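You operate a simulated robot arm through the tools that you are given. There is no shell and no other tool.

You are at the controls of a simulated robot arm. One attempt, no reset.

Task
Wash the blue lens in the bath for 4 min.
Fine: basket down, lid on; wait till the display says DONE; leave it in.

Only the result counts: the job must be done as asked and must still hold three seconds after the hand-in. Knocking over, shifting, dropping, spilling or breaking anything else fails it. Lids that push on must go on centred and level and be pressed home; caps that screw on are set level and turned clockwise until they are tight.

Robot
A 7-joint arm with a two-finger parallel gripper, fixed in place. Base frame: the origin is at the foot of the arm, x ahead of it, y to its left, z up; the work surface is at about z = 0. Lengths are in cm, angles in degrees, forces in N, time in s.
With the tool pointing down near the work surface it reaches from about 26 to 68 cm from the base axis. Its first joint turns from -166.0 to 166.0 degrees. Payload 2.5 kg.
The tool frame sits at the grasp point between the pads (the TCP): z along the fingers, y along the line on which they close. The tips reach 3 cm beyond it. The gripper opens to 9.4 cm. The fingers are 2.8 cm wide and 1 cm thick; the gripper's body (5 by 9.6 cm) begins 5.5 cm behind the TCP.
Orientation is that of the tool frame in the base frame, as a unit quaternion [w, x, y, z]. With the fingers straight down and closing along the base's y, the tool's x points along the base's -x, its y along +y and its z along -z.

Tools
- The arm moves only by the tool nudge_tool. Its argument "targets" is a list that holds one entry, the list of rows, each a list of 7 numbers: the shift along the tool's x, y, z in m, then the turn, a rotation vector about the tool's x, y, z in degrees, then the gripper command, from -1 (shut) to 1 (fully open), values between in proportion. In form: [[[tx, ty, tz, ax, ay, az, fingers], ...]]. A call has 1 to 20 rows; each row is the pose to reach, as a shift and turn from the pose commanded when the call began, along the tool's axes at that moment. A row lasts 0.2 s, in which the tool goes at most 5 cm and 8.6 degrees; a call with a longer step from one row to the next is refused whole, and so is a gripper value outside its range. Where a pose cannot be reached the arm comes as near as it can. A force on the tool above 40 N (or 10 N above the force at the start of the call, whichever is more), or a blocked arm, ends the call early, and 0.2 s more pass. Each finger travels about 7.2 cm/s and halts on what it meets, pressing with about 32 N; the grip force reading is that of the motor and also rises with nothing between the fingers. The clock runs only during rows and for 0.2 s after the last one: add rows that repeat a pose to give the fingers time. It gives the time, the measured TCP pose, the force on the tool (base axes), the opening and the grip force at its end, in the units of the frame above (readings bear some noise), with the torque about the TCP (base axes, N m) and any sound that the robot's microphone picked up.
- Cameras (640 x 400 px; columns grow to the right, rows downward): "scene" is fixed at [5.41, 50.93, 74.04]; the picture's right is [-0.34, -0.94, 0.00], its down [-0.80, 0.29, -0.52] and it looks along [0.49, -0.18, -0.85] (base axes); focal length 306 px, centre (320, 200). "wrist" rides on the gripper at [7.6, 1.4, -10.3] in the tool frame; the picture's right is [-0.18, 0.98, 0.00], its down [-0.75, -0.14, -0.64] and it looks along [-0.63, -0.12, 0.77] (tool axes); focal length 243 px, centre (320, 200). There is no depth. A picture from a camera that has moved, and an enlarged one, comes with that camera's place and axes in the base frame and with its lens. The place of the scene camera against the robot may be out by one fixed shift of up to 1.8 cm in any direction.
- capture(camera): a new picture of that camera. It takes no simulated time.
- inspect(camera, box): a new picture of the part [left, top, right, bottom] of that camera's present view, enlarged. It takes no simulated time.
- job_done(): hands the job in; it is judged then, once.

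Places have to be worked out from the pictures, the camera data and where the tool is seen. Open the gripper and draw the arm clear of the work before you hand the job in, unless the task says otherwise.

The tools are called after "Call:" as a command line: name --argument value ..., lists and objects as JSON in quotes. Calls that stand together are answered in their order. nudge_tool: Moves the arm, as the interface text tells. Its arguments: {"type":"object","properties":{"targets":{"type":"array"}},"required":["targets"]} The other tools are called the same way: capture (camera) takes a picture; inspect (camera, box) takes an enlarged picture of a part of a camera's view; job_done () hands the job in.

At the start:

```text
time: 0.0
eef_pos: [43.65, 31.02, 32.42]
ee_rot: [0.0, 0.0, 1.0, 0.0]
contact_force: [0.3, 0.5, -0.5]
wrist_torque: [-0.02, -0.03, -0.01]
opening: 9.39
finger_force: 0.0
```

scene: 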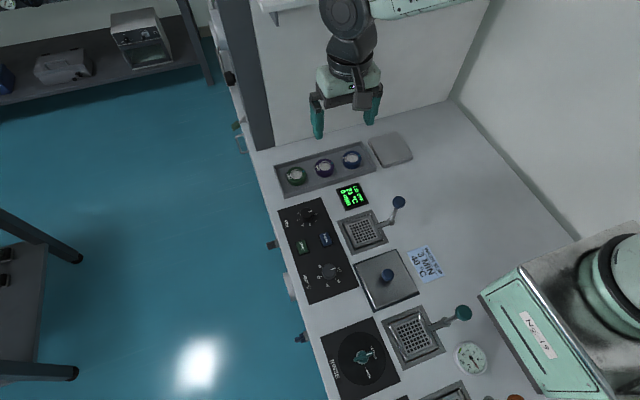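
wrist: 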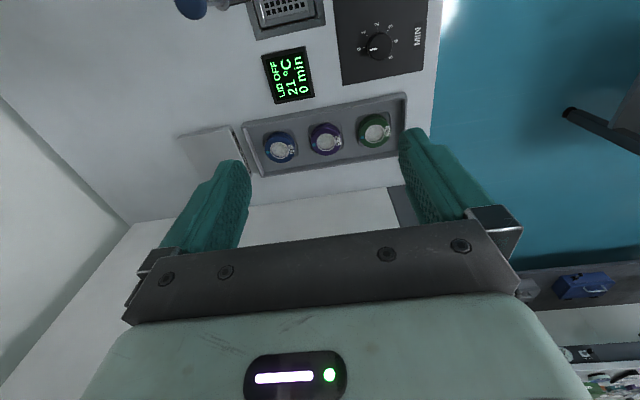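

I start by looking closer at the bench: the lens tray, the display, the controls, the basket and the lid.

Call:
inspect --camera "scene" --box '[260, 120, 420, 220]'

Call:
inspect --camera "scene" --box '[270, 180, 430, 280]'

Call:
inspect --camera "scene" --box '[310, 240, 470, 340]'

Call:
inspect --camera "scene" --box '[310, 300, 550, 400]'

Call:
inspect --camera "wrist" --box '[160, 0, 480, 200]'

```text
4.00 times, centred on (340, 170) of scene
camera zoom: at [5.41, 50.93, 74.04], right [-0.34, -0.94, 0.0], down [-0.8, 0.29, -0.52], along [0.49, -0.18, -0.85], focal length 1225 px, centre (240, 320)
```

zoom: 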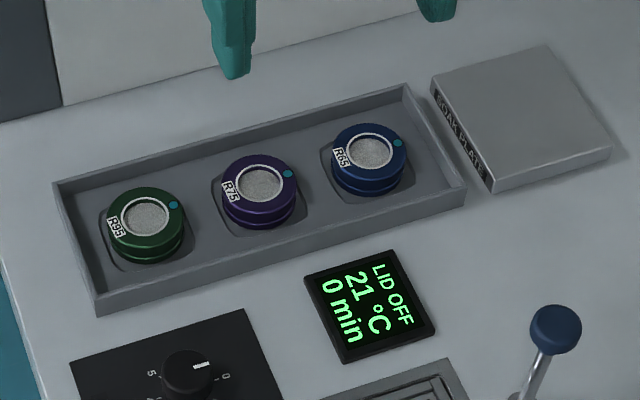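

```text
4.00 times, centred on (350, 230) of scene
camera zoom: at [5.41, 50.93, 74.04], right [-0.34, -0.94, 0.0], down [-0.8, 0.29, -0.52], along [0.49, -0.18, -0.85], focal length 1225 px, centre (200, 80)
```

zoom: 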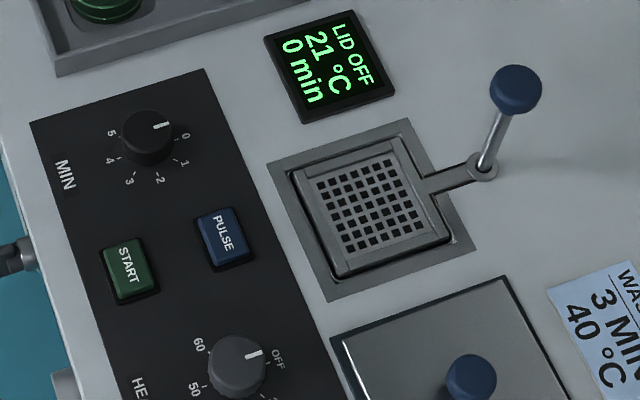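

```text
4.00 times, centred on (390, 290) of scene
camera zoom: at [5.41, 50.93, 74.04], right [-0.34, -0.94, 0.0], down [-0.8, 0.29, -0.52], along [0.49, -0.18, -0.85], focal length 1225 px, centre (40, -160)
```

zoom: 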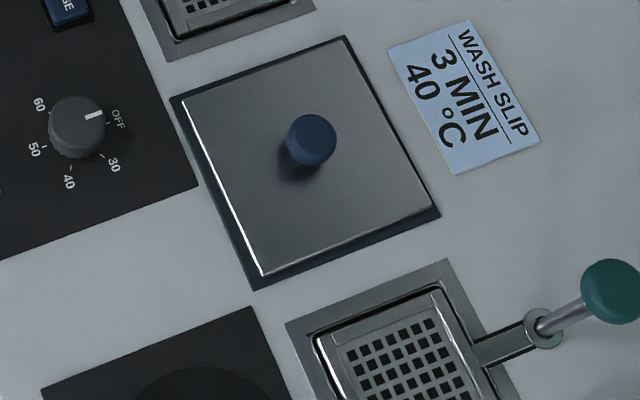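

```text
2.67 times, centred on (430, 350) of scene
camera zoom: at [5.41, 50.93, 74.04], right [-0.34, -0.94, 0.0], down [-0.8, 0.29, -0.52], along [0.49, -0.18, -0.85], focal length 817 px, centre (27, -200)
```

zoom: 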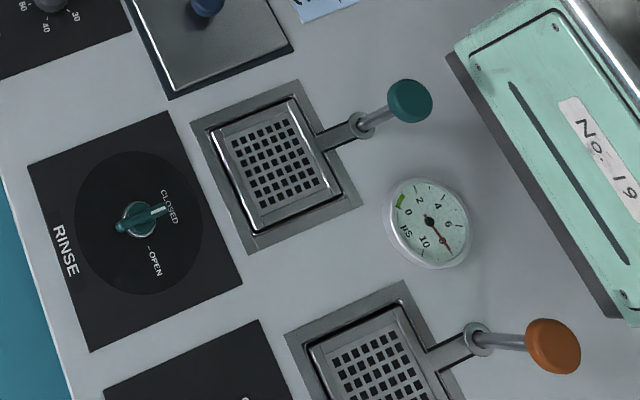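

```text
2.00 times, centred on (320, 100) of wrist
camera zoom: at [36.02, 32.42, 42.59], right [0.18, 0.98, 0.0], down [0.75, -0.14, 0.64], along [0.63, -0.12, -0.77], focal length 485 px, centre (320, 400)
```

zoom: 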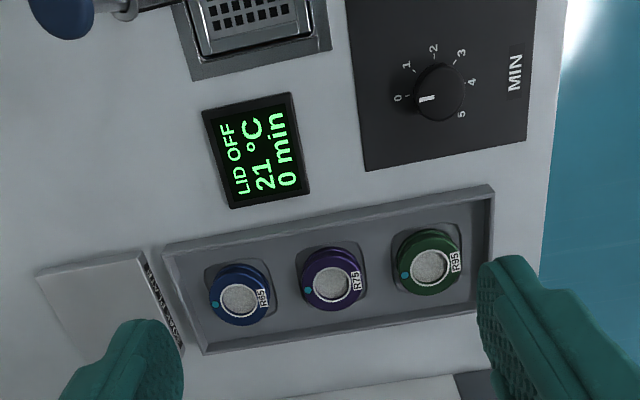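

The wash controls (MIN, START, HEAT, display) and the bath with the blue lever sit in front of the lens tray, and the lid is parked nearer the base. I move the wrist camera back at the same height to see the bath, lid and slip.

Call:
nudge_tool --targets '[[[0.034, -0.01, 0, 0, 0, 0, 1], [0.068, -0.02, 0, 0, 0, 0, 1], [0.102, -0.03, 0, 0, 0, 0, 1], [0.136, -0.04, 0, 0, 0, 0, 1]]]'

Call:
capture --camera "wrist"

Call:
inspect --camera "wrist" --box '[80, 0, 320, 150]'

Call:
inspect --camera "wrist" --box '[280, 0, 520, 150]'

```text
time: 1.0
eef_pos: [29.9, 27.24, 32.43]
ee_rot: [0.0, 0.0, 1.0, 0.0]
contact_force: [1.0, 0.0, 0.4]
wrist_torque: [0.0, -0.06, 0.0]
opening: 9.38
finger_force: 0.1
```

```text
taken
camera wrist: at [22.38, 28.59, 42.64], right [0.18, 0.98, 0.0], down [0.75, -0.14, 0.64], along [0.63, -0.12, -0.77], focal length 243 px, centre (320, 200)
```

wrist: 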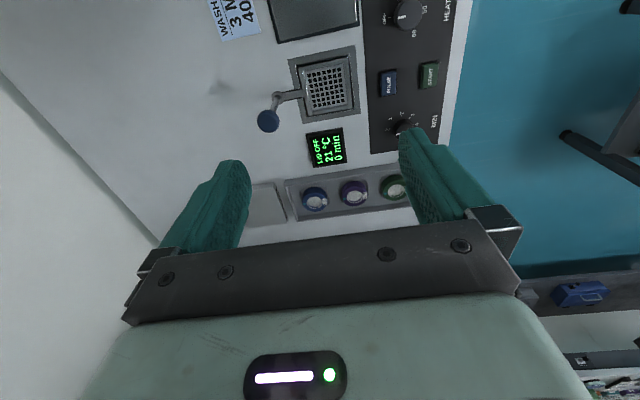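

```text
2.67 times, centred on (200, 75) of wrist
camera zoom: at [22.38, 28.59, 42.64], right [0.18, 0.98, 0.0], down [0.75, -0.14, 0.64], along [0.63, -0.12, -0.77], focal length 647 px, centre (640, 533)
```

zoom: 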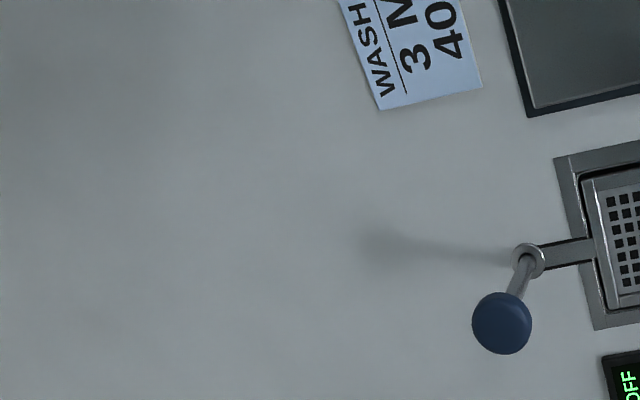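

```text
2.67 times, centred on (400, 75) of wrist
camera zoom: at [22.38, 28.59, 42.64], right [0.18, 0.98, 0.0], down [0.75, -0.14, 0.64], along [0.63, -0.12, -0.77], focal length 647 px, centre (107, 533)
```

zoom: 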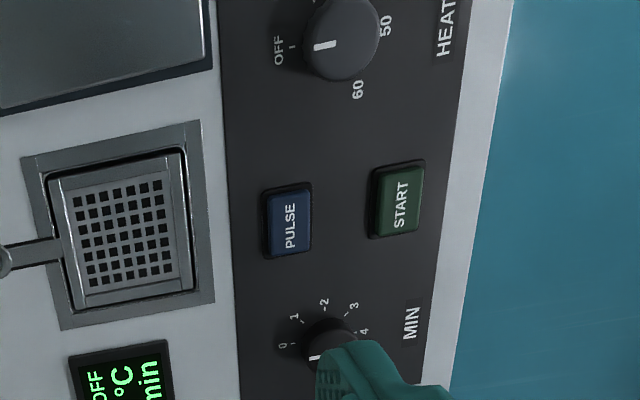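

The lever looks like a vertical rod with a ball at about [34.8, 20, 11], attached to the basket by an arm. I go lower with clearance to see the bath and rod in detail.

Call:
nudge_tool --targets '[[[0.01, -0.004, 0.048, 0, 0, 0, 1], [0.02, -0.008, 0.096, 0, 0, 0, 1], [0.03, -0.012, 0.134, 0, 0, 0, 1]]]'

Call:
capture --camera "wrist"

Call:
inspect --camera "wrist" --box '[200, 0, 440, 150]'

Call:
capture --camera "scene"

```text
time: 1.8
eef_pos: [27.06, 25.92, 18.97]
ee_rot: [0.0, 0.0, 1.0, 0.0]
contact_force: [-1.0, 0.0, -0.1]
wrist_torque: [0.0, 0.04, 0.02]
opening: 9.39
finger_force: 0.0
```

```text
taken
camera wrist: at [19.35, 27.26, 29.18], right [0.18, 0.98, 0.0], down [0.75, -0.14, 0.64], along [0.63, -0.12, -0.77], focal length 243 px, centre (320, 200)
```

wrist: 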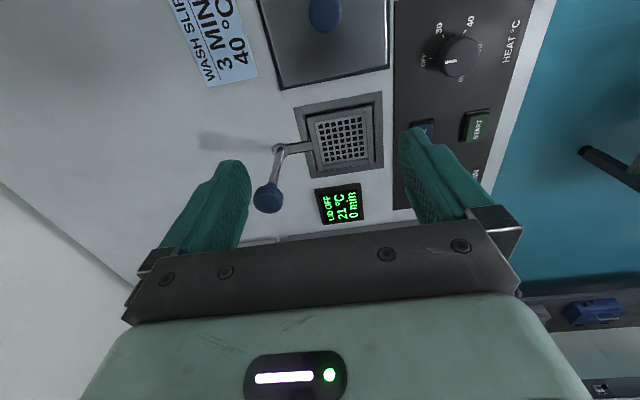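

```text
2.67 times, centred on (320, 75) of wrist
camera zoom: at [19.35, 27.26, 29.18], right [0.18, 0.98, 0.0], down [0.75, -0.14, 0.64], along [0.63, -0.12, -0.77], focal length 647 px, centre (320, 533)
```

zoom: 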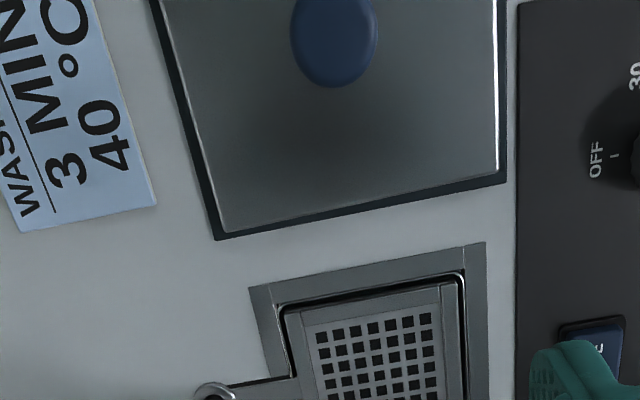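

```text
taken
```

scene: 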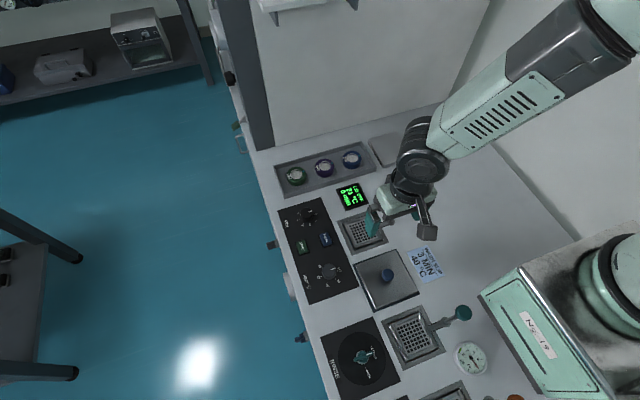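

The wrist views place the basket at about [33.4, 27.4], the lever ball at [33.0, 19.4, 10.9], the lid knob at [20.3, 27.5] and the MIN dial at [42.8, 39.9]. I move over to the MIN dial for a close look before gripping it.

Call:
nudge_tool --targets '[[[-0.03, 0.03, 0, 0, 0, 0, 1], [-0.06, 0.06, 0, 0, 0, 0, 1], [-0.09, 0.09, 0, 0, 0, 0, 1], [-0.12, 0.115, 0.02, 0, 0, 0, 1], [-0.13, 0.125, 0.06, 0, 0, 0, 1]]]'

Call:
capture --camera "wrist"

Call:
inspect --camera "wrist" --box '[260, 80, 420, 180]'

```text
time: 3.0
eef_pos: [40.09, 38.45, 13.06]
ee_rot: [-0.001, -0.001, 1.0, 0.0]
contact_force: [-0.3, 0.5, 1.0]
wrist_torque: [-0.03, 0.0, 0.01]
opening: 9.4
finger_force: 0.1
```

```text
taken
camera wrist: at [32.5, 39.77, 23.22], right [0.18, 0.98, 0.0], down [0.75, -0.14, 0.64], along [0.63, -0.12, -0.77], focal length 243 px, centre (320, 200)
```

wrist: 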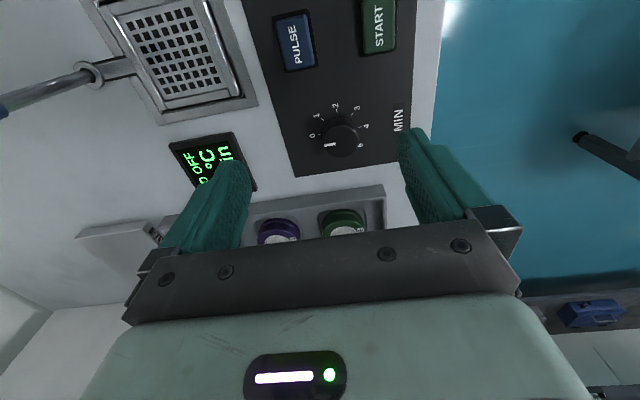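

```text
4.00 times, centred on (340, 130) of wrist
camera zoom: at [32.5, 39.77, 23.22], right [0.18, 0.98, 0.0], down [0.75, -0.14, 0.64], along [0.63, -0.12, -0.77], focal length 970 px, centre (240, 480)
```

zoom: 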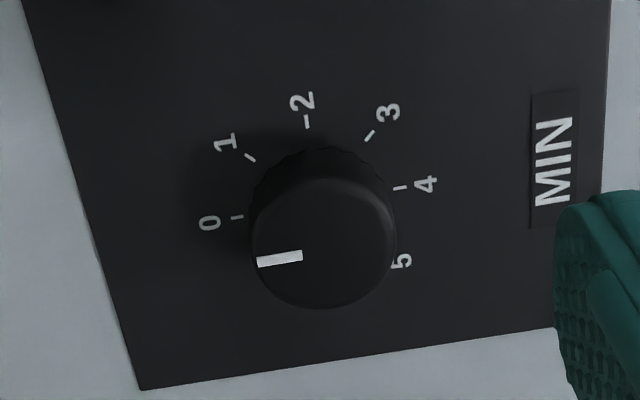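

From the ticks the MIN dial axis is at [42.8, 39.85], with its top at about z 2.5 and 45° between marks. 0 to 4 is therefore a half turn clockwise seen from above. I move above the dial and turn the tool in free air to learn how far the wrist can go.

Call:
nudge_tool --targets '[[[-0.009, 0.005, 0, 0, 0, 8, 1], [-0.018, 0.01, 0, 0, 0, 16, 1], [-0.0273, 0.0139, 0, 0, 0, 24, 1], [-0.0273, 0.0139, 0, 0, 0, 32, 1], [-0.0273, 0.0139, 0, 0, 0, 40, 1], [-0.0273, 0.0139, 0, 0, 0, 48, 1], [-0.0273, 0.0139, 0, 0, 0, 56, 1], [-0.0273, 0.0139, 0, 0, 0, 64, 1], [-0.0273, 0.0139, 0, 0, 0, 72, 1], [-0.0273, 0.0139, 0, 0, 0, 80, 1], [-0.0273, 0.0139, 0, 0, 0, 88, 1], [-0.0273, 0.0139, 0, 0, 0, 96, 1], [-0.0273, 0.0139, 0, 0, 0, 104, 1]]]'

```text
time: 5.8
eef_pos: [42.78, 39.6, 12.84]
ee_rot: [0.0, 0.789, 0.615, -0.001]
contact_force: [-0.9, -1.2, 0.5]
wrist_torque: [0.0, 0.01, 0.0]
opening: 9.41
finger_force: 0.0
```

The tool reached +104° with no trouble, so a +180° turn from yaw 0 should fit. I use this orientation to take a free picture toward the display and bath from the bench-front side.

Call:
capture --camera "wrist"

```text
taken
camera wrist: at [46.0, 46.71, 23.13], right [0.91, -0.42, 0.0], down [-0.32, -0.7, 0.64], along [-0.27, -0.58, -0.77], focal length 243 px, centre (320, 200)
```

wrist: 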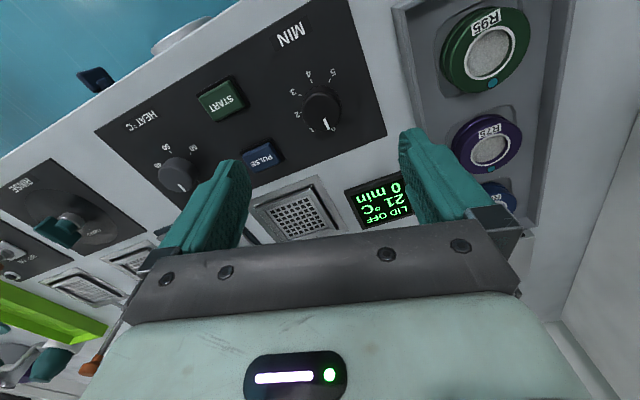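

I zoom in on the dial from this second viewpoint to refine its axis position.

Call:
inspect --camera "wrist" --box '[240, 50, 400, 150]'

```text
4.00 times, centred on (320, 100) of wrist
camera zoom: at [46.0, 46.71, 23.13], right [0.91, -0.42, 0.0], down [-0.32, -0.7, 0.64], along [-0.27, -0.58, -0.77], focal length 970 px, centre (320, 600)
```

zoom: 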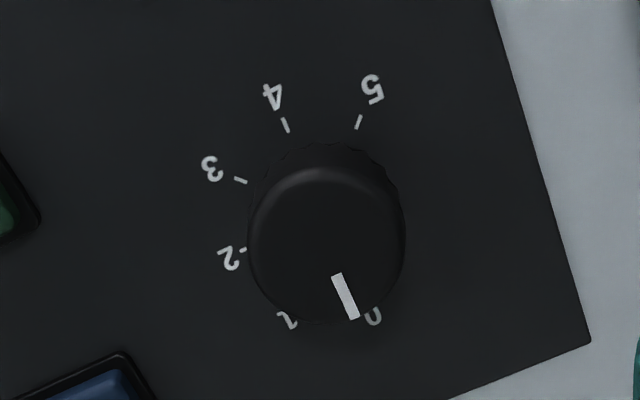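

The two views agree on the dial axis at about [42.97, 39.83] with its top near z 2. I rotate back to about +14° yaw, centre over the dial, and check the reading before descending.

Call:
nudge_tool --targets '[[[0.0027, 0.0018, 0, 0, 0, -8.2, 1], [0.0027, 0.0018, 0, 0, 0, -16.4, 1], [0.0027, 0.0018, 0, 0, 0, -24.6, 1], [0.0027, 0.0018, 0, 0, 0, -32.8, 1], [0.0027, 0.0018, 0, 0, 0, -41, 1], [0.0027, 0.0018, 0, 0, 0, -49.2, 1], [0.0027, 0.0018, 0, 0, 0, -57.4, 1], [0.0027, 0.0018, 0, 0, 0, -65.6, 1], [0.0027, 0.0018, 0, 0, 0, -73.8, 1], [0.0027, 0.0018, 0, 0, 0, -82, 1], [0.0027, 0.0018, 0, 0, 0, -90, 1], [0.0027, 0.0018, 0, 0, 0, -90, 1]]]'

Call:
capture --camera "wrist"

Call:
capture --camera "scene"

```text
time: 8.4
eef_pos: [42.95, 39.91, 12.91]
ee_rot: [0.0, 0.121, 0.993, 0.0]
contact_force: [0.4, 0.3, 0.5]
wrist_torque: [-0.01, 0.01, 0.03]
opening: 9.39
finger_force: 0.0
```

```text
taken
camera wrist: at [35.92, 43.04, 23.21], right [0.41, 0.91, 0.0], down [0.7, -0.32, 0.64], along [0.58, -0.27, -0.77], focal length 243 px, centre (320, 200)
```

wrist: 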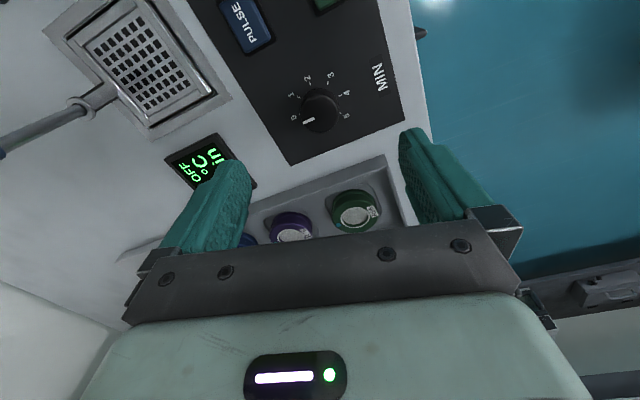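

```text
taken
```

scene: 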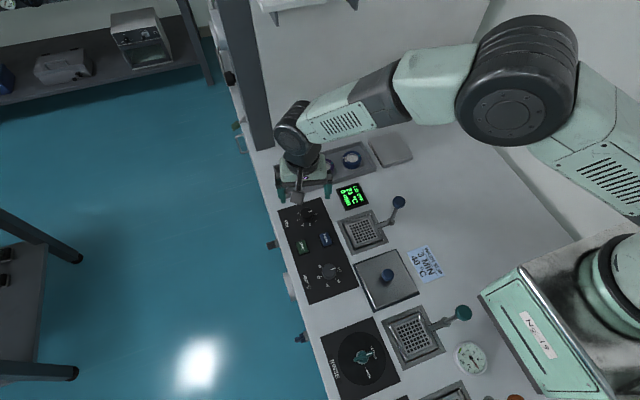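

The tool axis projects onto the dial's top centre in this view, so centring looks good. I descend to tips about 0.5 cm above the panel with the fingers part open.

Call:
nudge_tool --targets '[[[0, 0, 0.02, 0, 0, 0, 0.3], [0, 0, 0.05, 0, 0, 0, 0.3], [0, 0, 0.075, 0, 0, 0, 0.3], [0, 0, 0.094, 0, 0, 0, 0.3]]]'

Call:
capture --camera "wrist"

```text
time: 9.4
eef_pos: [43.12, 39.76, 3.72]
ee_rot: [-0.001, 0.121, 0.993, 0.0]
contact_force: [-0.4, -0.4, 0.8]
wrist_torque: [0.01, 0.0, -0.01]
opening: 6.12
finger_force: 0.0
```

```text
taken
camera wrist: at [36.03, 43.03, 13.77], right [0.42, 0.91, 0.0], down [0.7, -0.32, 0.64], along [0.58, -0.27, -0.77], focal length 243 px, centre (320, 200)
```

wrist: 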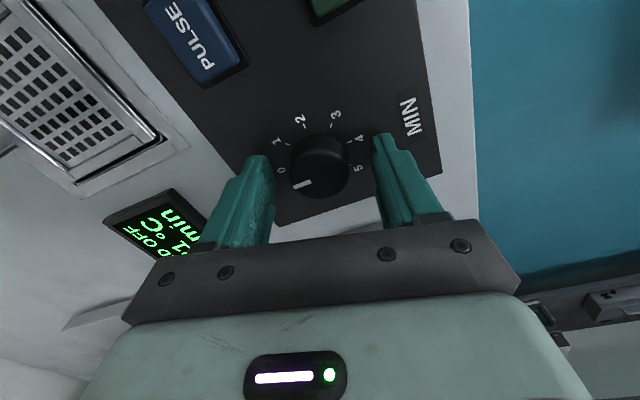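

The dial is between the fingers; I zoom in to check its centring and clearance before closing.

Call:
inspect --camera "wrist" --box '[240, 100, 400, 200]'

```text
4.00 times, centred on (320, 150) of wrist
camera zoom: at [36.03, 43.03, 13.77], right [0.42, 0.91, 0.0], down [0.7, -0.32, 0.64], along [0.58, -0.27, -0.77], focal length 970 px, centre (320, 400)
```

zoom: 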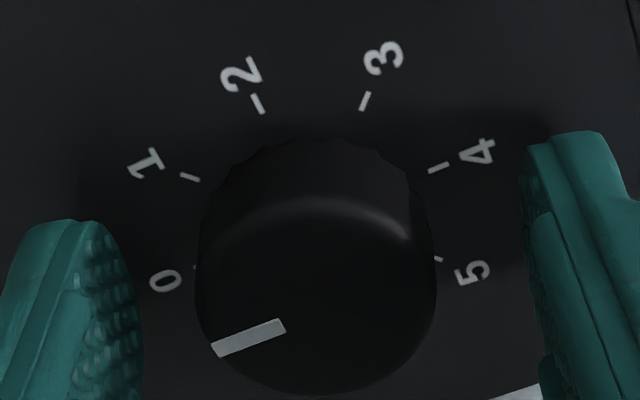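

The dial top sits right at the tool axis. I close on it and turn the first quarter clockwise slowly.

Call:
nudge_tool --targets '[[[0, 0, 0, 0, 0, 0, -1], [0, 0, 0, 0, 0, 0, -1], [0, 0, 0, 0, 0, 0, -1], [0, 0, 0, 0, 0, 6, -1], [0, 0, 0, 0, 0, 12, -1], [0, 0, 0, 0, 0, 18, -1], [0, 0, 0, 0, 0, 24, -1], [0, 0, 0, 0, 0, 30, -1], [0, 0, 0, 0, 0, 36, -1], [0, 0, 0, 0, 0, 42, -1], [0, 0, 0, 0, 0, 48, -1], [0, 0, 0, 0, 0, 54, -1], [0, 0, 0, 0, 0, 60, -1], [0, 0, 0, 0, 0, 66, -1], [0, 0, 0, 0, 0, 72, -1], [0, 0, 0, 0, 0, 78, -1], [0, 0, 0, 0, 0, 84, -1], [0, 0, 0, 0, 0, 90, -1]]]'

Call:
capture --camera "wrist"

Call:
inspect --camera "scene" --box '[270, 170, 430, 270]'

```text
time: 12.5
eef_pos: [43.12, 39.74, 3.55]
ee_rot: [0.0, 0.646, 0.764, -0.001]
contact_force: [-4.1, -4.1, 4.3]
wrist_torque: [0.19, -0.42, 0.02]
opening: 3.31
finger_force: 44.8
stopped in row 15: the force on the tool passed its limit at 42 N (the readings are from after the stop); the commanded pose is now the measured one
```

```text
taken
camera wrist: at [43.13, 47.54, 13.74], right [1.0, -0.02, 0.0], down [-0.01, -0.76, 0.64], along [-0.01, -0.64, -0.76], focal length 243 px, centre (320, 200)
```

wrist: 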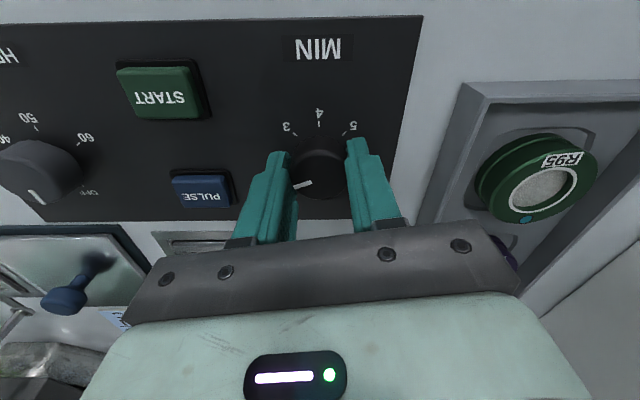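

```text
4.00 times, centred on (350, 220) of scene
camera zoom: at [5.41, 50.93, 74.04], right [-0.34, -0.94, 0.0], down [-0.8, 0.29, -0.52], along [0.49, -0.18, -0.85], focal length 1225 px, centre (200, 120)
```

zoom: 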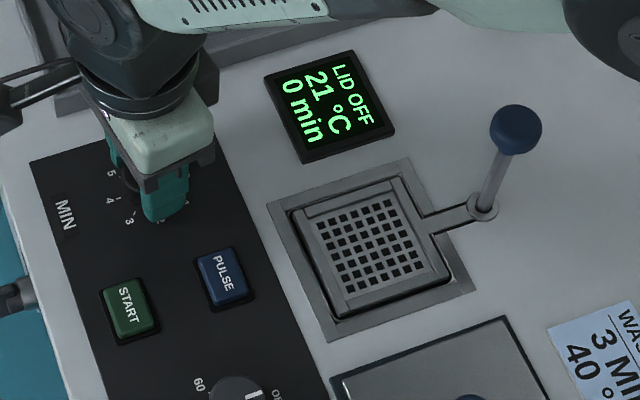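

The dial turned with the gripper by about 66° before a force stop. I look closer at the pointer.

Call:
inspect --camera "wrist" --box '[240, 90, 400, 190]'

Call:
inspect --camera "wrist" --box '[280, 140, 360, 190]'

```text
4.00 times, centred on (320, 140) of wrist
camera zoom: at [43.13, 47.54, 13.74], right [1.0, -0.02, 0.0], down [-0.01, -0.76, 0.64], along [-0.01, -0.64, -0.76], focal length 970 px, centre (320, 440)
```

zoom: 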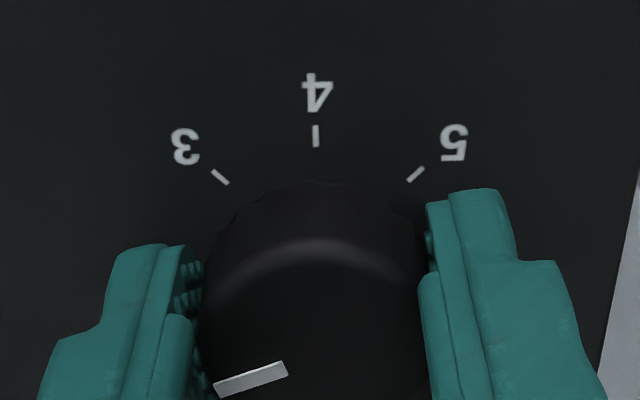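

```text
8.00 times, centred on (320, 165) of wrist
camera zoom: at [43.13, 47.54, 13.74], right [1.0, -0.02, 0.0], down [-0.01, -0.76, 0.64], along [-0.01, -0.64, -0.76], focal length 1941 px, centre (320, 480)
```

zoom: 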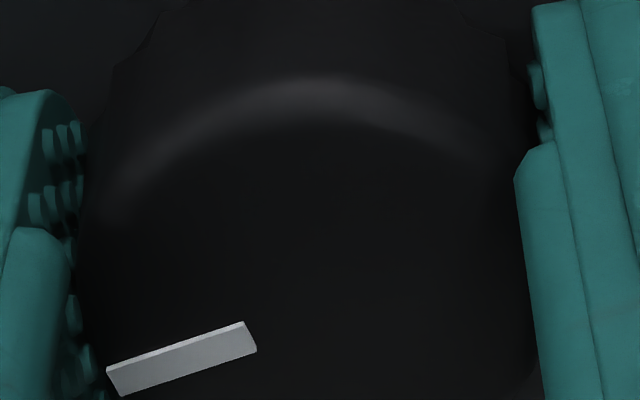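

The pointer kept its place relative to the fingers, so the dial follows. The force pattern suggests the dial axis is slightly toward -x of my tool axis, so I open, shift about 0.17 cm, regrip and keep turning.

Call:
nudge_tool --targets '[[[0, 0, 0, 0, 0, 0, 0.1], [0.0008, -0.0016, 0, 0, 0, 0, 0.1], [0.0008, -0.0016, 0, 0, 0, 0, -1], [0.0008, -0.0016, 0, 0, 0, 0, -1], [0.0008, -0.0016, 0, 0, 0, 0, -1]]]'

Call:
inspect --camera "wrist" --box '[240, 100, 400, 200]'

Call:
inspect --camera "scene" --box '[270, 170, 430, 270]'

```text
time: 13.7
eef_pos: [43.01, 39.91, 3.36]
ee_rot: [0.001, 0.645, 0.764, -0.001]
contact_force: [18.4, 6.8, -11.7]
wrist_torque: [0.25, -0.31, 0.0]
opening: 3.34
finger_force: 44.9
```

```text
4.00 times, centred on (320, 150) of wrist
camera zoom: at [43.08, 47.6, 13.75], right [1.0, -0.02, 0.0], down [-0.01, -0.77, 0.64], along [-0.01, -0.64, -0.77], focal length 970 px, centre (320, 400)
```

zoom: 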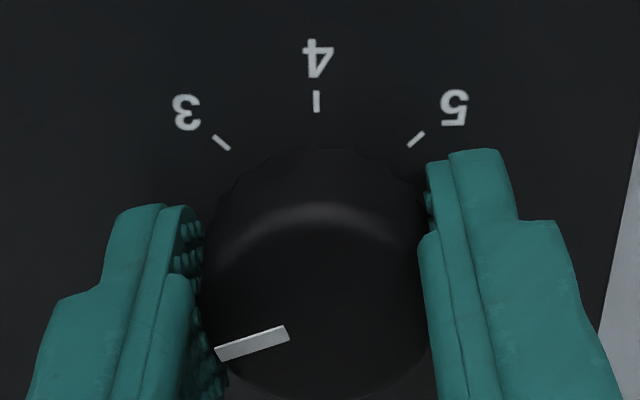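

```text
4.00 times, centred on (350, 220) of scene
camera zoom: at [5.41, 50.93, 74.04], right [-0.34, -0.94, 0.0], down [-0.8, 0.29, -0.52], along [0.49, -0.18, -0.85], focal length 1225 px, centre (200, 120)
```

zoom: 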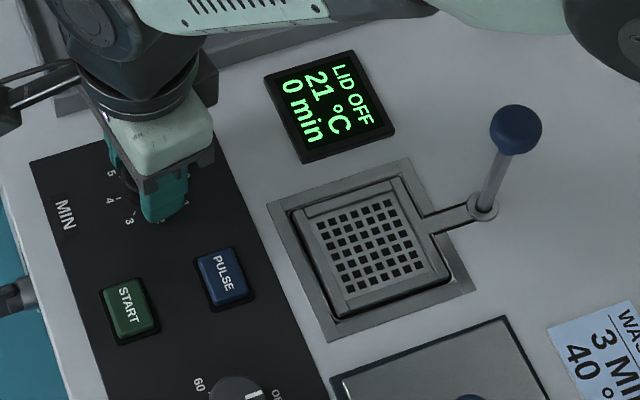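

Gripping after that shift gives about 18 N pushing back toward +x, so the shift along x was wrong. The camera pose puts the axis at about [43.01, 39.84]; I recentre there, regrip and turn a small amount to read the forces.

Call:
nudge_tool --targets '[[[0, 0, 0, 0, 0, 0, 0.1], [-0.0003, 0.0016, 0, 0, 0, 0, 0.1], [-0.0003, 0.0016, 0, 0, 0, 0, -1], [-0.0003, 0.0016, 0, 0, 0, 0, -1], [-0.0003, 0.0016, 0, 0, 0, 0, -1]]]'

Call:
capture --camera "wrist"

```text
time: 14.9
eef_pos: [42.96, 39.92, 3.48]
ee_rot: [0.0, 0.645, 0.764, -0.001]
contact_force: [6.0, 1.8, -4.3]
wrist_torque: [0.4, -0.36, -0.03]
opening: 3.31
finger_force: 44.9
```

```text
taken
camera wrist: at [43.11, 47.63, 13.75], right [1.0, -0.02, 0.0], down [-0.01, -0.77, 0.64], along [-0.01, -0.64, -0.77], focal length 243 px, centre (320, 200)
```

wrist: 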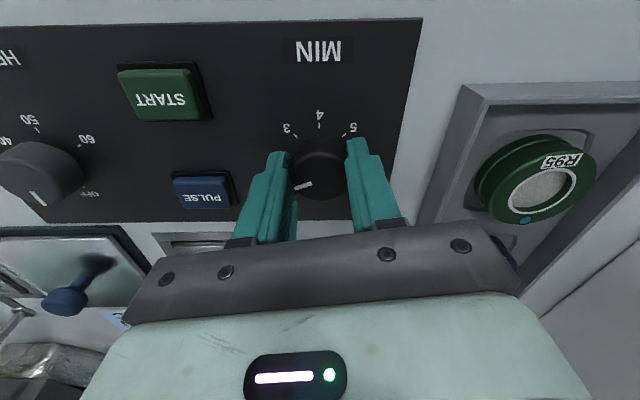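

The side force is now small at about 6 N. I turn about 36° and check the force and the dial.

Call:
nudge_tool --targets '[[[0, 0, 0, 0, 0, 6, -1], [0, 0, 0, 0, 0, 12, -1], [0, 0, 0, 0, 0, 18, -1], [0, 0, 0, 0, 0, 24, -1], [0, 0, 0, 0, 0, 30, -1], [0, 0, 0, 0, 0, 36, -1]]]'

Call:
capture --camera "wrist"

Call:
inspect --camera "scene" --box '[270, 170, 430, 270]'

```text
time: 16.3
eef_pos: [43.05, 39.87, 3.53]
ee_rot: [0.001, 0.85, 0.526, -0.002]
contact_force: [3.7, 0.7, 2.3]
wrist_torque: [1.23, -0.51, 0.05]
opening: 3.34
finger_force: 45.0
```

```text
taken
camera wrist: at [47.68, 46.06, 13.74], right [0.8, -0.6, 0.0], down [-0.46, -0.61, 0.64], along [-0.39, -0.51, -0.76], focal length 243 px, centre (320, 200)
```

wrist: 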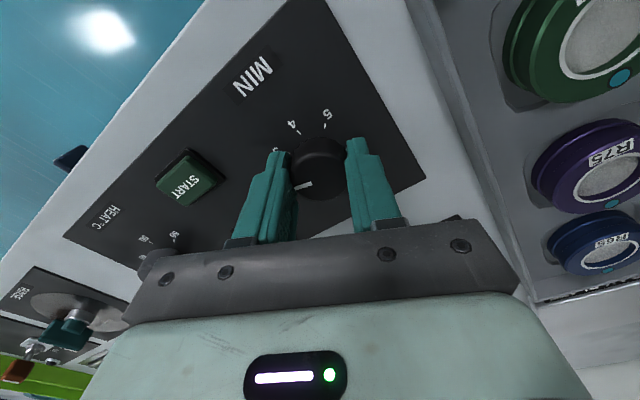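

```text
4.00 times, centred on (350, 220) of scene
camera zoom: at [5.41, 50.93, 74.04], right [-0.34, -0.94, 0.0], down [-0.8, 0.29, -0.52], along [0.49, -0.18, -0.85], focal length 1225 px, centre (200, 120)
```

zoom: 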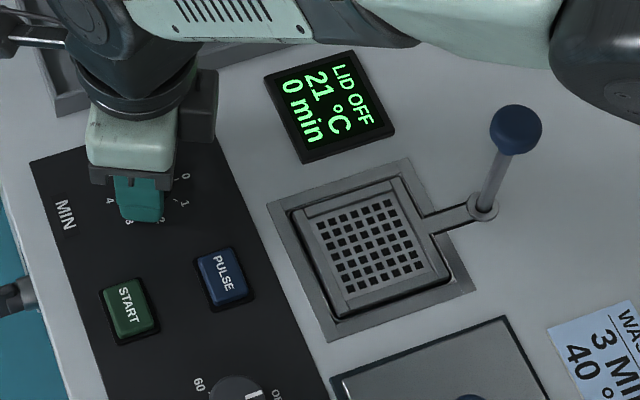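

That turned smoothly with low forces; the dial is at about 103° of the 180° needed. I regrip to relieve the pad stress and turn another 42°.

Call:
nudge_tool --targets '[[[0, 0, 0, 0, 0, 0, 0.1], [0, 0, 0, 0, 0, 0, 0.1], [0, 0, 0, 0, 0, 0, -1], [0, 0, 0, 0, 0, 0, -1], [0, 0, 0, 0, 0, 0, -1], [0, 0, 0, 0, 0, 6, -1], [0, 0, 0, 0, 0, 12, -1], [0, 0, 0, 0, 0, 18, -1], [0, 0, 0, 0, 0, 24, -1], [0, 0, 0, 0, 0, 30, -1], [0, 0, 0, 0, 0, 36, -1], [0, 0, 0, 0, 0, 42, -1]]]'

Call:
capture --camera "wrist"

```text
time: 18.9
eef_pos: [43.07, 39.83, 3.53]
ee_rot: [0.001, 0.982, 0.188, -0.002]
contact_force: [-8.8, -6.9, 6.3]
wrist_torque: [-0.11, -0.16, 0.03]
opening: 3.34
finger_force: 44.9
```

```text
taken
camera wrist: at [50.62, 41.35, 13.69], right [0.19, -0.98, 0.0], down [-0.75, -0.14, 0.64], along [-0.63, -0.13, -0.77], focal length 243 px, centre (320, 200)
```

wrist: 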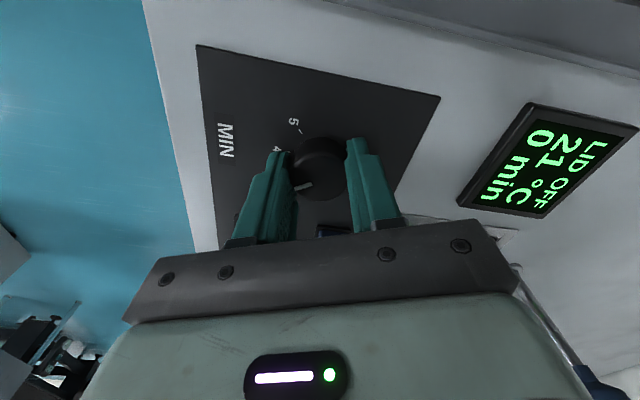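

The dial is at about 144° and the forces are fine. I regrip and turn the last 35.6°.

Call:
nudge_tool --targets '[[[0, 0, 0, 0, 0, 0, 0.1], [0, 0, 0, 0, 0, 0, 0.1], [0, 0, 0, 0, 0, 0, -1], [0, 0, 0, 0, 0, 0, -1], [0, 0, 0, 0, 0, 0, -1], [0, 0, 0, 0, 0, 6, -1], [0, 0, 0, 0, 0, 12, -1], [0, 0, 0, 0, 0, 18, -1], [0, 0, 0, 0, 0, 24, -1], [0, 0, 0, 0, 0, 30, -1], [0, 0, 0, 0, 0, 35.6, -1], [0, 0, 0, 0, 0, 35.6, -1], [0, 0, 0, 0, 0, 35.6, 0.3], [0, 0, 0, 0, 0, 35.6, 0.3]]]'

Call:
capture --camera "wrist"

Call:
inspect --camera "wrist" --box '[240, 100, 400, 200]'

```text
time: 21.9
eef_pos: [42.93, 39.96, 3.49]
ee_rot: [0.0, 0.987, 0.162, -0.002]
contact_force: [-0.2, -0.9, 0.4]
wrist_torque: [0.01, 0.03, -0.01]
opening: 6.11
finger_force: 0.1
out of reach, approached as far as the arm can: row 6, 7, 8, 9, 10, 11, 12, 13, 14
```

```text
taken
camera wrist: at [50.67, 40.99, 13.73], right [0.14, -0.99, 0.0], down [-0.76, -0.11, 0.64], along [-0.64, -0.09, -0.77], focal length 243 px, centre (320, 200)
```

wrist: 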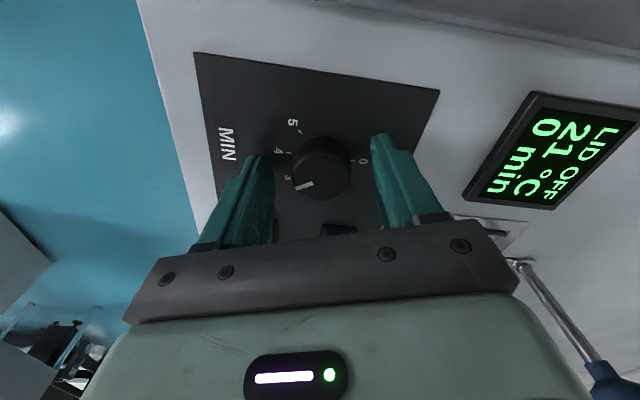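

```text
4.00 times, centred on (320, 150) of wrist
camera zoom: at [50.67, 40.99, 13.73], right [0.14, -0.99, 0.0], down [-0.76, -0.11, 0.64], along [-0.64, -0.09, -0.77], focal length 970 px, centre (320, 400)
```

zoom: 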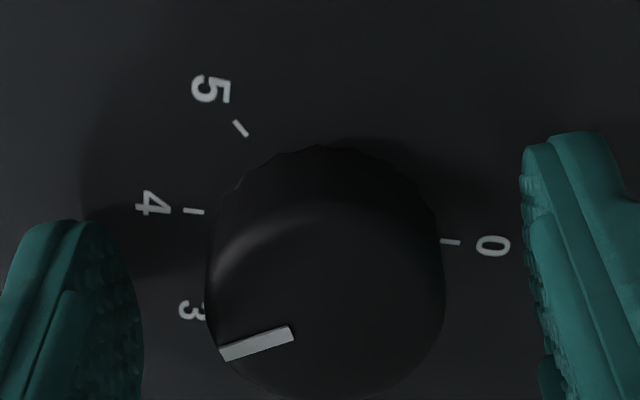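

The wrist joint hit its limit at about +161° yaw with the dial near 147°, between 3 and 4. With the fingers open I rotate back around the dial to get a fresh grip.

Call:
nudge_tool --targets '[[[0, 0, 0, 0, 0, -8, 0.5], [0, 0, 0, 0, 0, -16, 0.5], [0, 0, 0, 0, 0, -24, 0.5], [0, 0, 0, 0, 0, -32, 0.5], [0, 0, 0, 0, 0, -40, 0.5], [0, 0, 0, 0, 0, -48, 0.5], [0, 0, 0, 0, 0, -56, 0.5], [0, 0, 0, 0, 0, -64, 0.5], [0, 0, 0, 0, 0, -72, 0.5], [0, 0, 0, 0, 0, -72, 0.5]]]'

Call:
capture --camera "wrist"

Call:
inspect --camera "wrist" --box '[240, 100, 400, 200]'

```text
time: 24.1
eef_pos: [43.05, 39.77, 3.53]
ee_rot: [0.001, 0.702, 0.712, -0.002]
contact_force: [0.6, -0.6, 0.5]
wrist_torque: [0.01, 0.06, 0.0]
opening: 7.06
finger_force: 0.0
```

```text
taken
camera wrist: at [44.3, 47.48, 13.75], right [0.99, -0.17, 0.0], down [-0.13, -0.75, 0.64], along [-0.11, -0.63, -0.77], focal length 243 px, centre (320, 200)
```

wrist: 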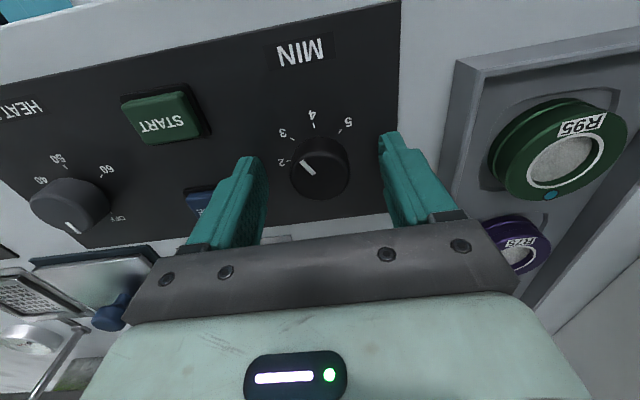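

```text
4.00 times, centred on (320, 150) of wrist
camera zoom: at [44.3, 47.48, 13.75], right [0.99, -0.17, 0.0], down [-0.13, -0.75, 0.64], along [-0.11, -0.63, -0.77], focal length 970 px, centre (320, 400)
```

zoom: 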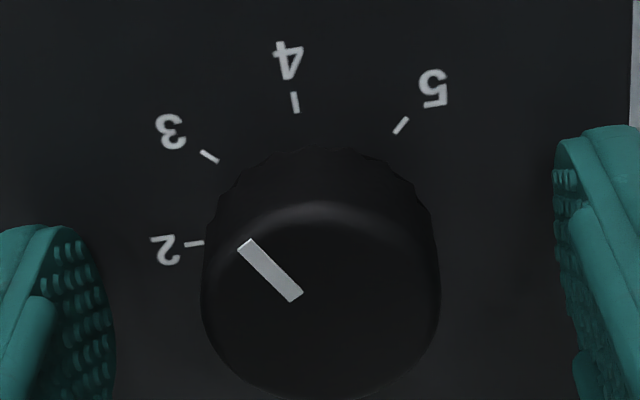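

I have a fresh range of about 70° now, and the pointer reads about 30° short of 4. I regrip, turn 30° more, release and check.

Call:
nudge_tool --targets '[[[0, 0, 0, 0, 0, 0, -1], [0, 0, 0, 0, 0, 0, -1], [0, 0, 0, 0, 0, 0, -1], [0, 0, 0, 0, 0, 0, -1], [0, 0, 0, 0, 0, 6, -1], [0, 0, 0, 0, 0, 12, -1], [0, 0, 0, 0, 0, 18, -1], [0, 0, 0, 0, 0, 24, -1], [0, 0, 0, 0, 0, 30, -1], [0, 0, 0, 0, 0, 30, -1], [0, 0, 0, 0, 0, 30, 0.5], [0, 0, 0, 0, 0, 30, 0.5]]]'

Call:
capture --camera "wrist"

Call:
inspect --camera "wrist" --box '[240, 100, 400, 200]'

```text
time: 26.7
eef_pos: [43.01, 39.87, 3.67]
ee_rot: [0.0, 0.863, 0.505, -0.001]
contact_force: [0.0, -0.4, 0.0]
wrist_torque: [-0.05, 0.0, 0.01]
opening: 7.05
finger_force: 0.1
```

```text
taken
camera wrist: at [47.99, 45.81, 13.78], right [0.77, -0.64, 0.0], down [-0.49, -0.59, 0.64], along [-0.41, -0.49, -0.77], focal length 243 px, centre (320, 200)
```

wrist: 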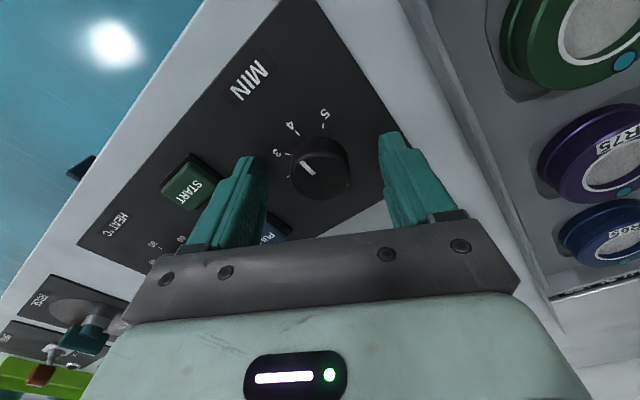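

```text
4.00 times, centred on (320, 150) of wrist
camera zoom: at [47.99, 45.81, 13.78], right [0.77, -0.64, 0.0], down [-0.49, -0.59, 0.64], along [-0.41, -0.49, -0.77], focal length 970 px, centre (320, 400)
```

zoom: 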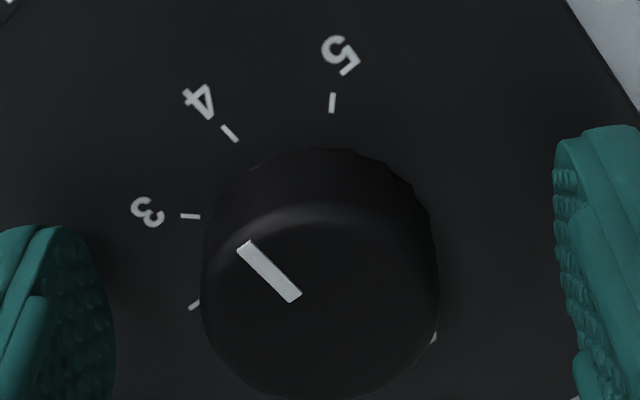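

The pointer direction works out at about 90°, right on the 4 tick, and the dial is released. I lift off, rotate back to yaw 0 and move near the blue lens to look at it closely.

Call:
nudge_tool --targets '[[[0, 0, -0.04, 0, 0, 0, 0.5], [0, 0, -0.08, 0, 0, 0, 0.5], [0, 0, -0.125, 0, 0, 0, 1], [-0.009, 0.0104, -0.125, 0, 0, -7.95, 1], [-0.018, 0.0208, -0.125, 0, 0, -15.9, 1], [-0.027, 0.0312, -0.125, 0, 0, -23.85, 1], [-0.036, 0.0416, -0.125, 0, 0, -31.8, 1], [-0.045, 0.052, -0.125, 0, 0, -39.75, 1], [-0.054, 0.0624, -0.125, 0, 0, -47.7, 1], [-0.063, 0.0728, -0.125, 0, 0, -55.65, 1], [-0.072, 0.0831, -0.125, 0, 0, -63.6, 1], [-0.081, 0.0935, -0.125, 0, 0, -71.55, 1], [-0.09, 0.1039, -0.125, 0, 0, -79.5, 1], [-0.099, 0.1143, -0.125, 0, 0, -87.45, 1], [-0.108, 0.1247, -0.125, 0, 0, -95.4, 1], [-0.117, 0.1351, -0.125, 0, 0, -103.35, 1], [-0.126, 0.1455, -0.125, 0, 0, -111.3, 1], [-0.135, 0.1559, -0.125, 0, 0, -119.3, 1]]]'

Call:
capture --camera "wrist"

Call:
inspect --camera "scene" --box '[250, 170, 410, 270]'

```text
time: 30.5
eef_pos: [49.86, 20.33, 16.08]
ee_rot: [-0.001, -0.001, 1.0, -0.001]
contact_force: [-0.3, -0.7, -0.6]
wrist_torque: [-0.03, -0.01, -0.01]
opening: 9.4
finger_force: 0.0
```

```text
taken
camera wrist: at [42.37, 21.78, 26.32], right [0.18, 0.98, 0.0], down [0.76, -0.14, 0.64], along [0.63, -0.12, -0.77], focal length 243 px, centre (320, 200)
```

wrist: 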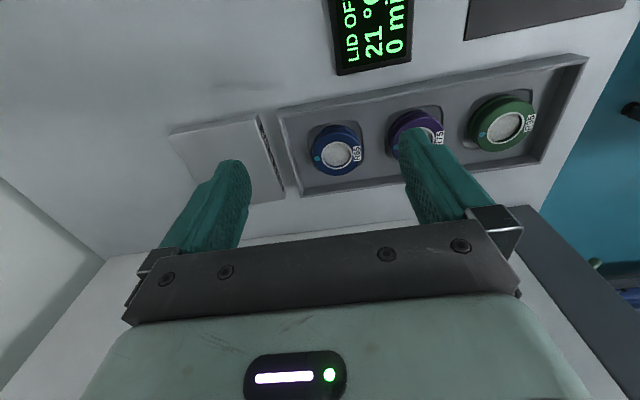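

```text
4.00 times, centred on (330, 220) of scene
camera zoom: at [5.41, 50.93, 74.04], right [-0.34, -0.94, 0.0], down [-0.8, 0.29, -0.52], along [0.49, -0.18, -0.85], focal length 1225 px, centre (280, 120)
```

zoom: 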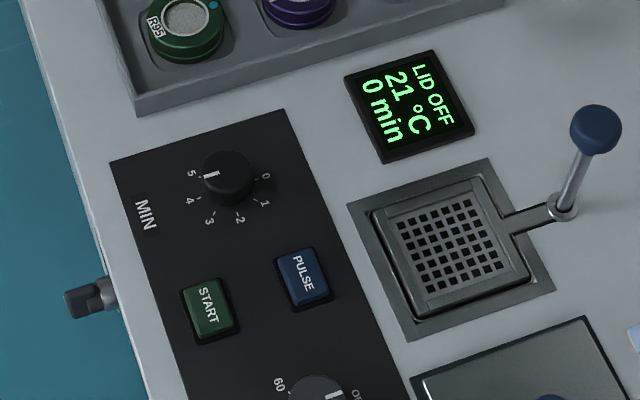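

The MIN pointer is parallel to the direction of the 4 tick in the scene view as well. Now I zoom in on the blue lens in its well.

Call:
inspect --camera "wrist" --box '[280, 90, 420, 200]'

```text
3.64 times, centred on (350, 145) of wrist
camera zoom: at [42.37, 21.78, 26.32], right [0.18, 0.98, 0.0], down [0.76, -0.14, 0.64], along [0.63, -0.12, -0.77], focal length 882 px, centre (211, 400)
```

zoom: 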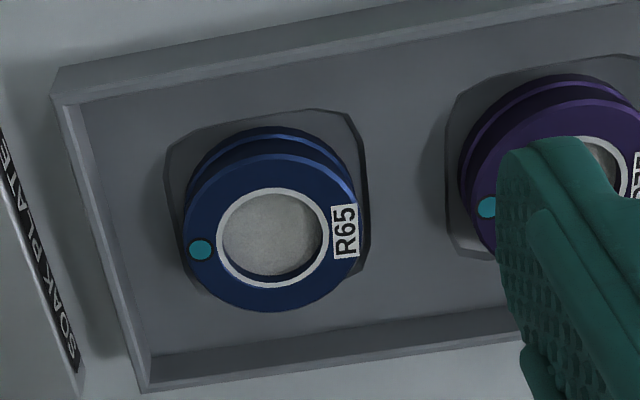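

The blue lens is a spool about 5.3 cm wide, centred near [55.85, 21.25] with its top around z 2.2. Before gripping, I check the basket's inside size and depth with enlarged scene views.

Call:
inspect --camera "scene" --box '[332, 200, 412, 260]'

Call:
inspect --camera "scene" --box '[340, 135, 400, 180]'

Call:
inspect --camera "scene" --box '[340, 240, 440, 320]'

```text
6.67 times, centred on (372, 230) of scene
camera zoom: at [5.41, 50.93, 74.04], right [-0.34, -0.94, 0.0], down [-0.8, 0.29, -0.52], along [0.49, -0.18, -0.85], focal length 2042 px, centre (-27, 0)
```

zoom: 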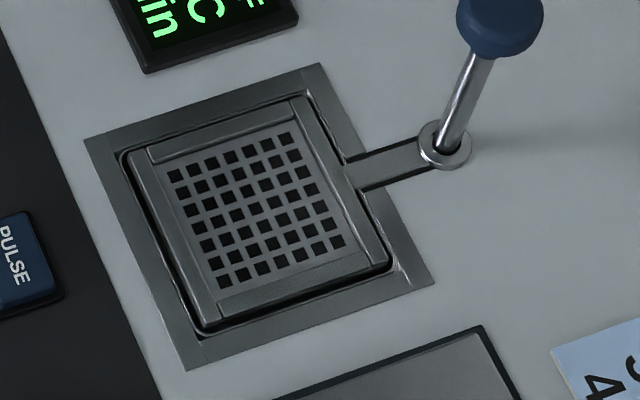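

```text
8.89 times, centred on (370, 158) of scene
camera zoom: at [5.41, 50.93, 74.04], right [-0.34, -0.94, 0.0], down [-0.8, 0.29, -0.52], along [0.49, -0.18, -0.85], focal length 2723 px, centre (-124, 578)
```

zoom: 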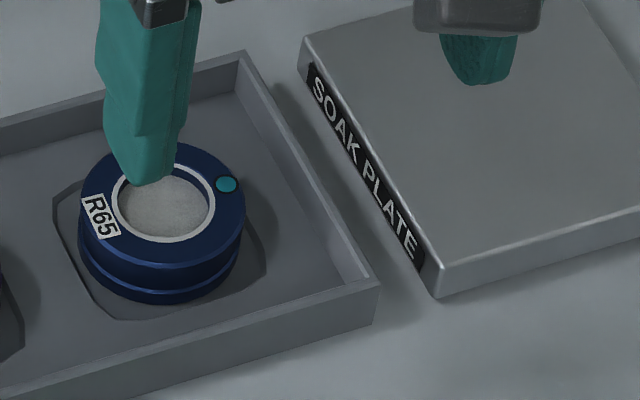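

```text
5.00 times, centred on (390, 280) of scene
camera zoom: at [5.41, 50.93, 74.04], right [-0.34, -0.94, 0.0], down [-0.8, 0.29, -0.52], along [0.49, -0.18, -0.85], focal length 1532 px, centre (-30, -200)
```

zoom: 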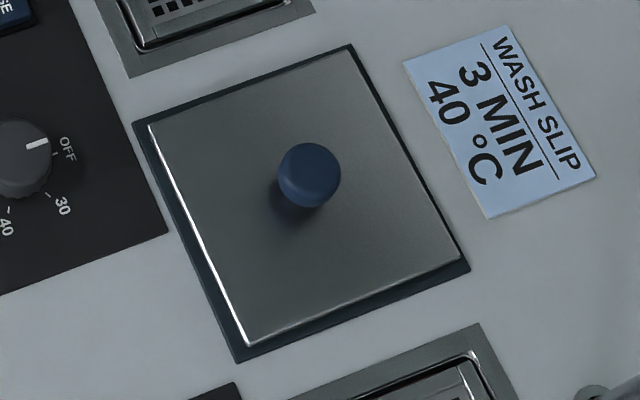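

The lid is a flat square plate with a ball knob, and the basket looks like a shallow mesh tray with low side rails. I move the wrist camera near the basket to judge its depth and rails.

Call:
nudge_tool --targets '[[[0.03, 0.01, -0.03, 0, 0, 0, 1], [0.065, 0.022, -0.03, 0, 0, 0, 1], [0.1, 0.034, -0.03, 0, 0, 0, 1], [0.135, 0.046, -0.03, 0, 0, 0, 1], [0.17, 0.058, -0.03, 0, 0, 0, 1], [0.199, 0.067, -0.02, 0, 0, 0, 1]]]'

Call:
inspect --camera "wrist" --box '[240, 60, 400, 160]'

Call:
capture --camera "wrist"

```text
time: 31.9
eef_pos: [30.13, 27.18, 18.01]
ee_rot: [-0.001, 0.0, 1.0, 0.0]
contact_force: [-0.4, 1.0, -0.5]
wrist_torque: [0.02, -0.01, 0.0]
opening: 9.4
finger_force: 0.0
```

```text
4.00 times, centred on (320, 110) of wrist
camera zoom: at [22.45, 28.56, 28.28], right [0.19, 0.98, 0.0], down [0.75, -0.14, 0.64], along [0.63, -0.12, -0.77], focal length 970 px, centre (320, 560)
```

zoom: 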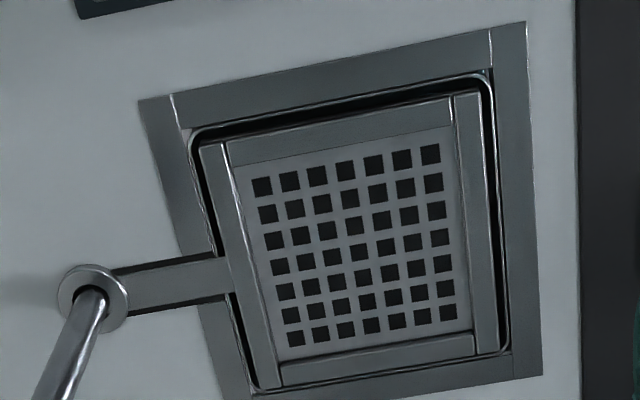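

```text
taken
camera wrist: at [22.45, 28.56, 28.28], right [0.19, 0.98, 0.0], down [0.75, -0.14, 0.64], along [0.63, -0.12, -0.77], focal length 243 px, centre (320, 200)
```

wrist: 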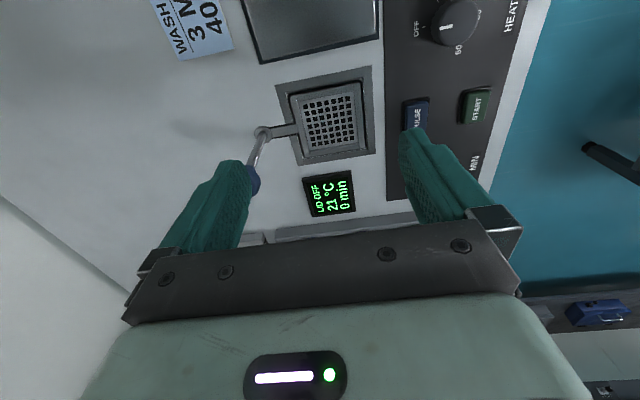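

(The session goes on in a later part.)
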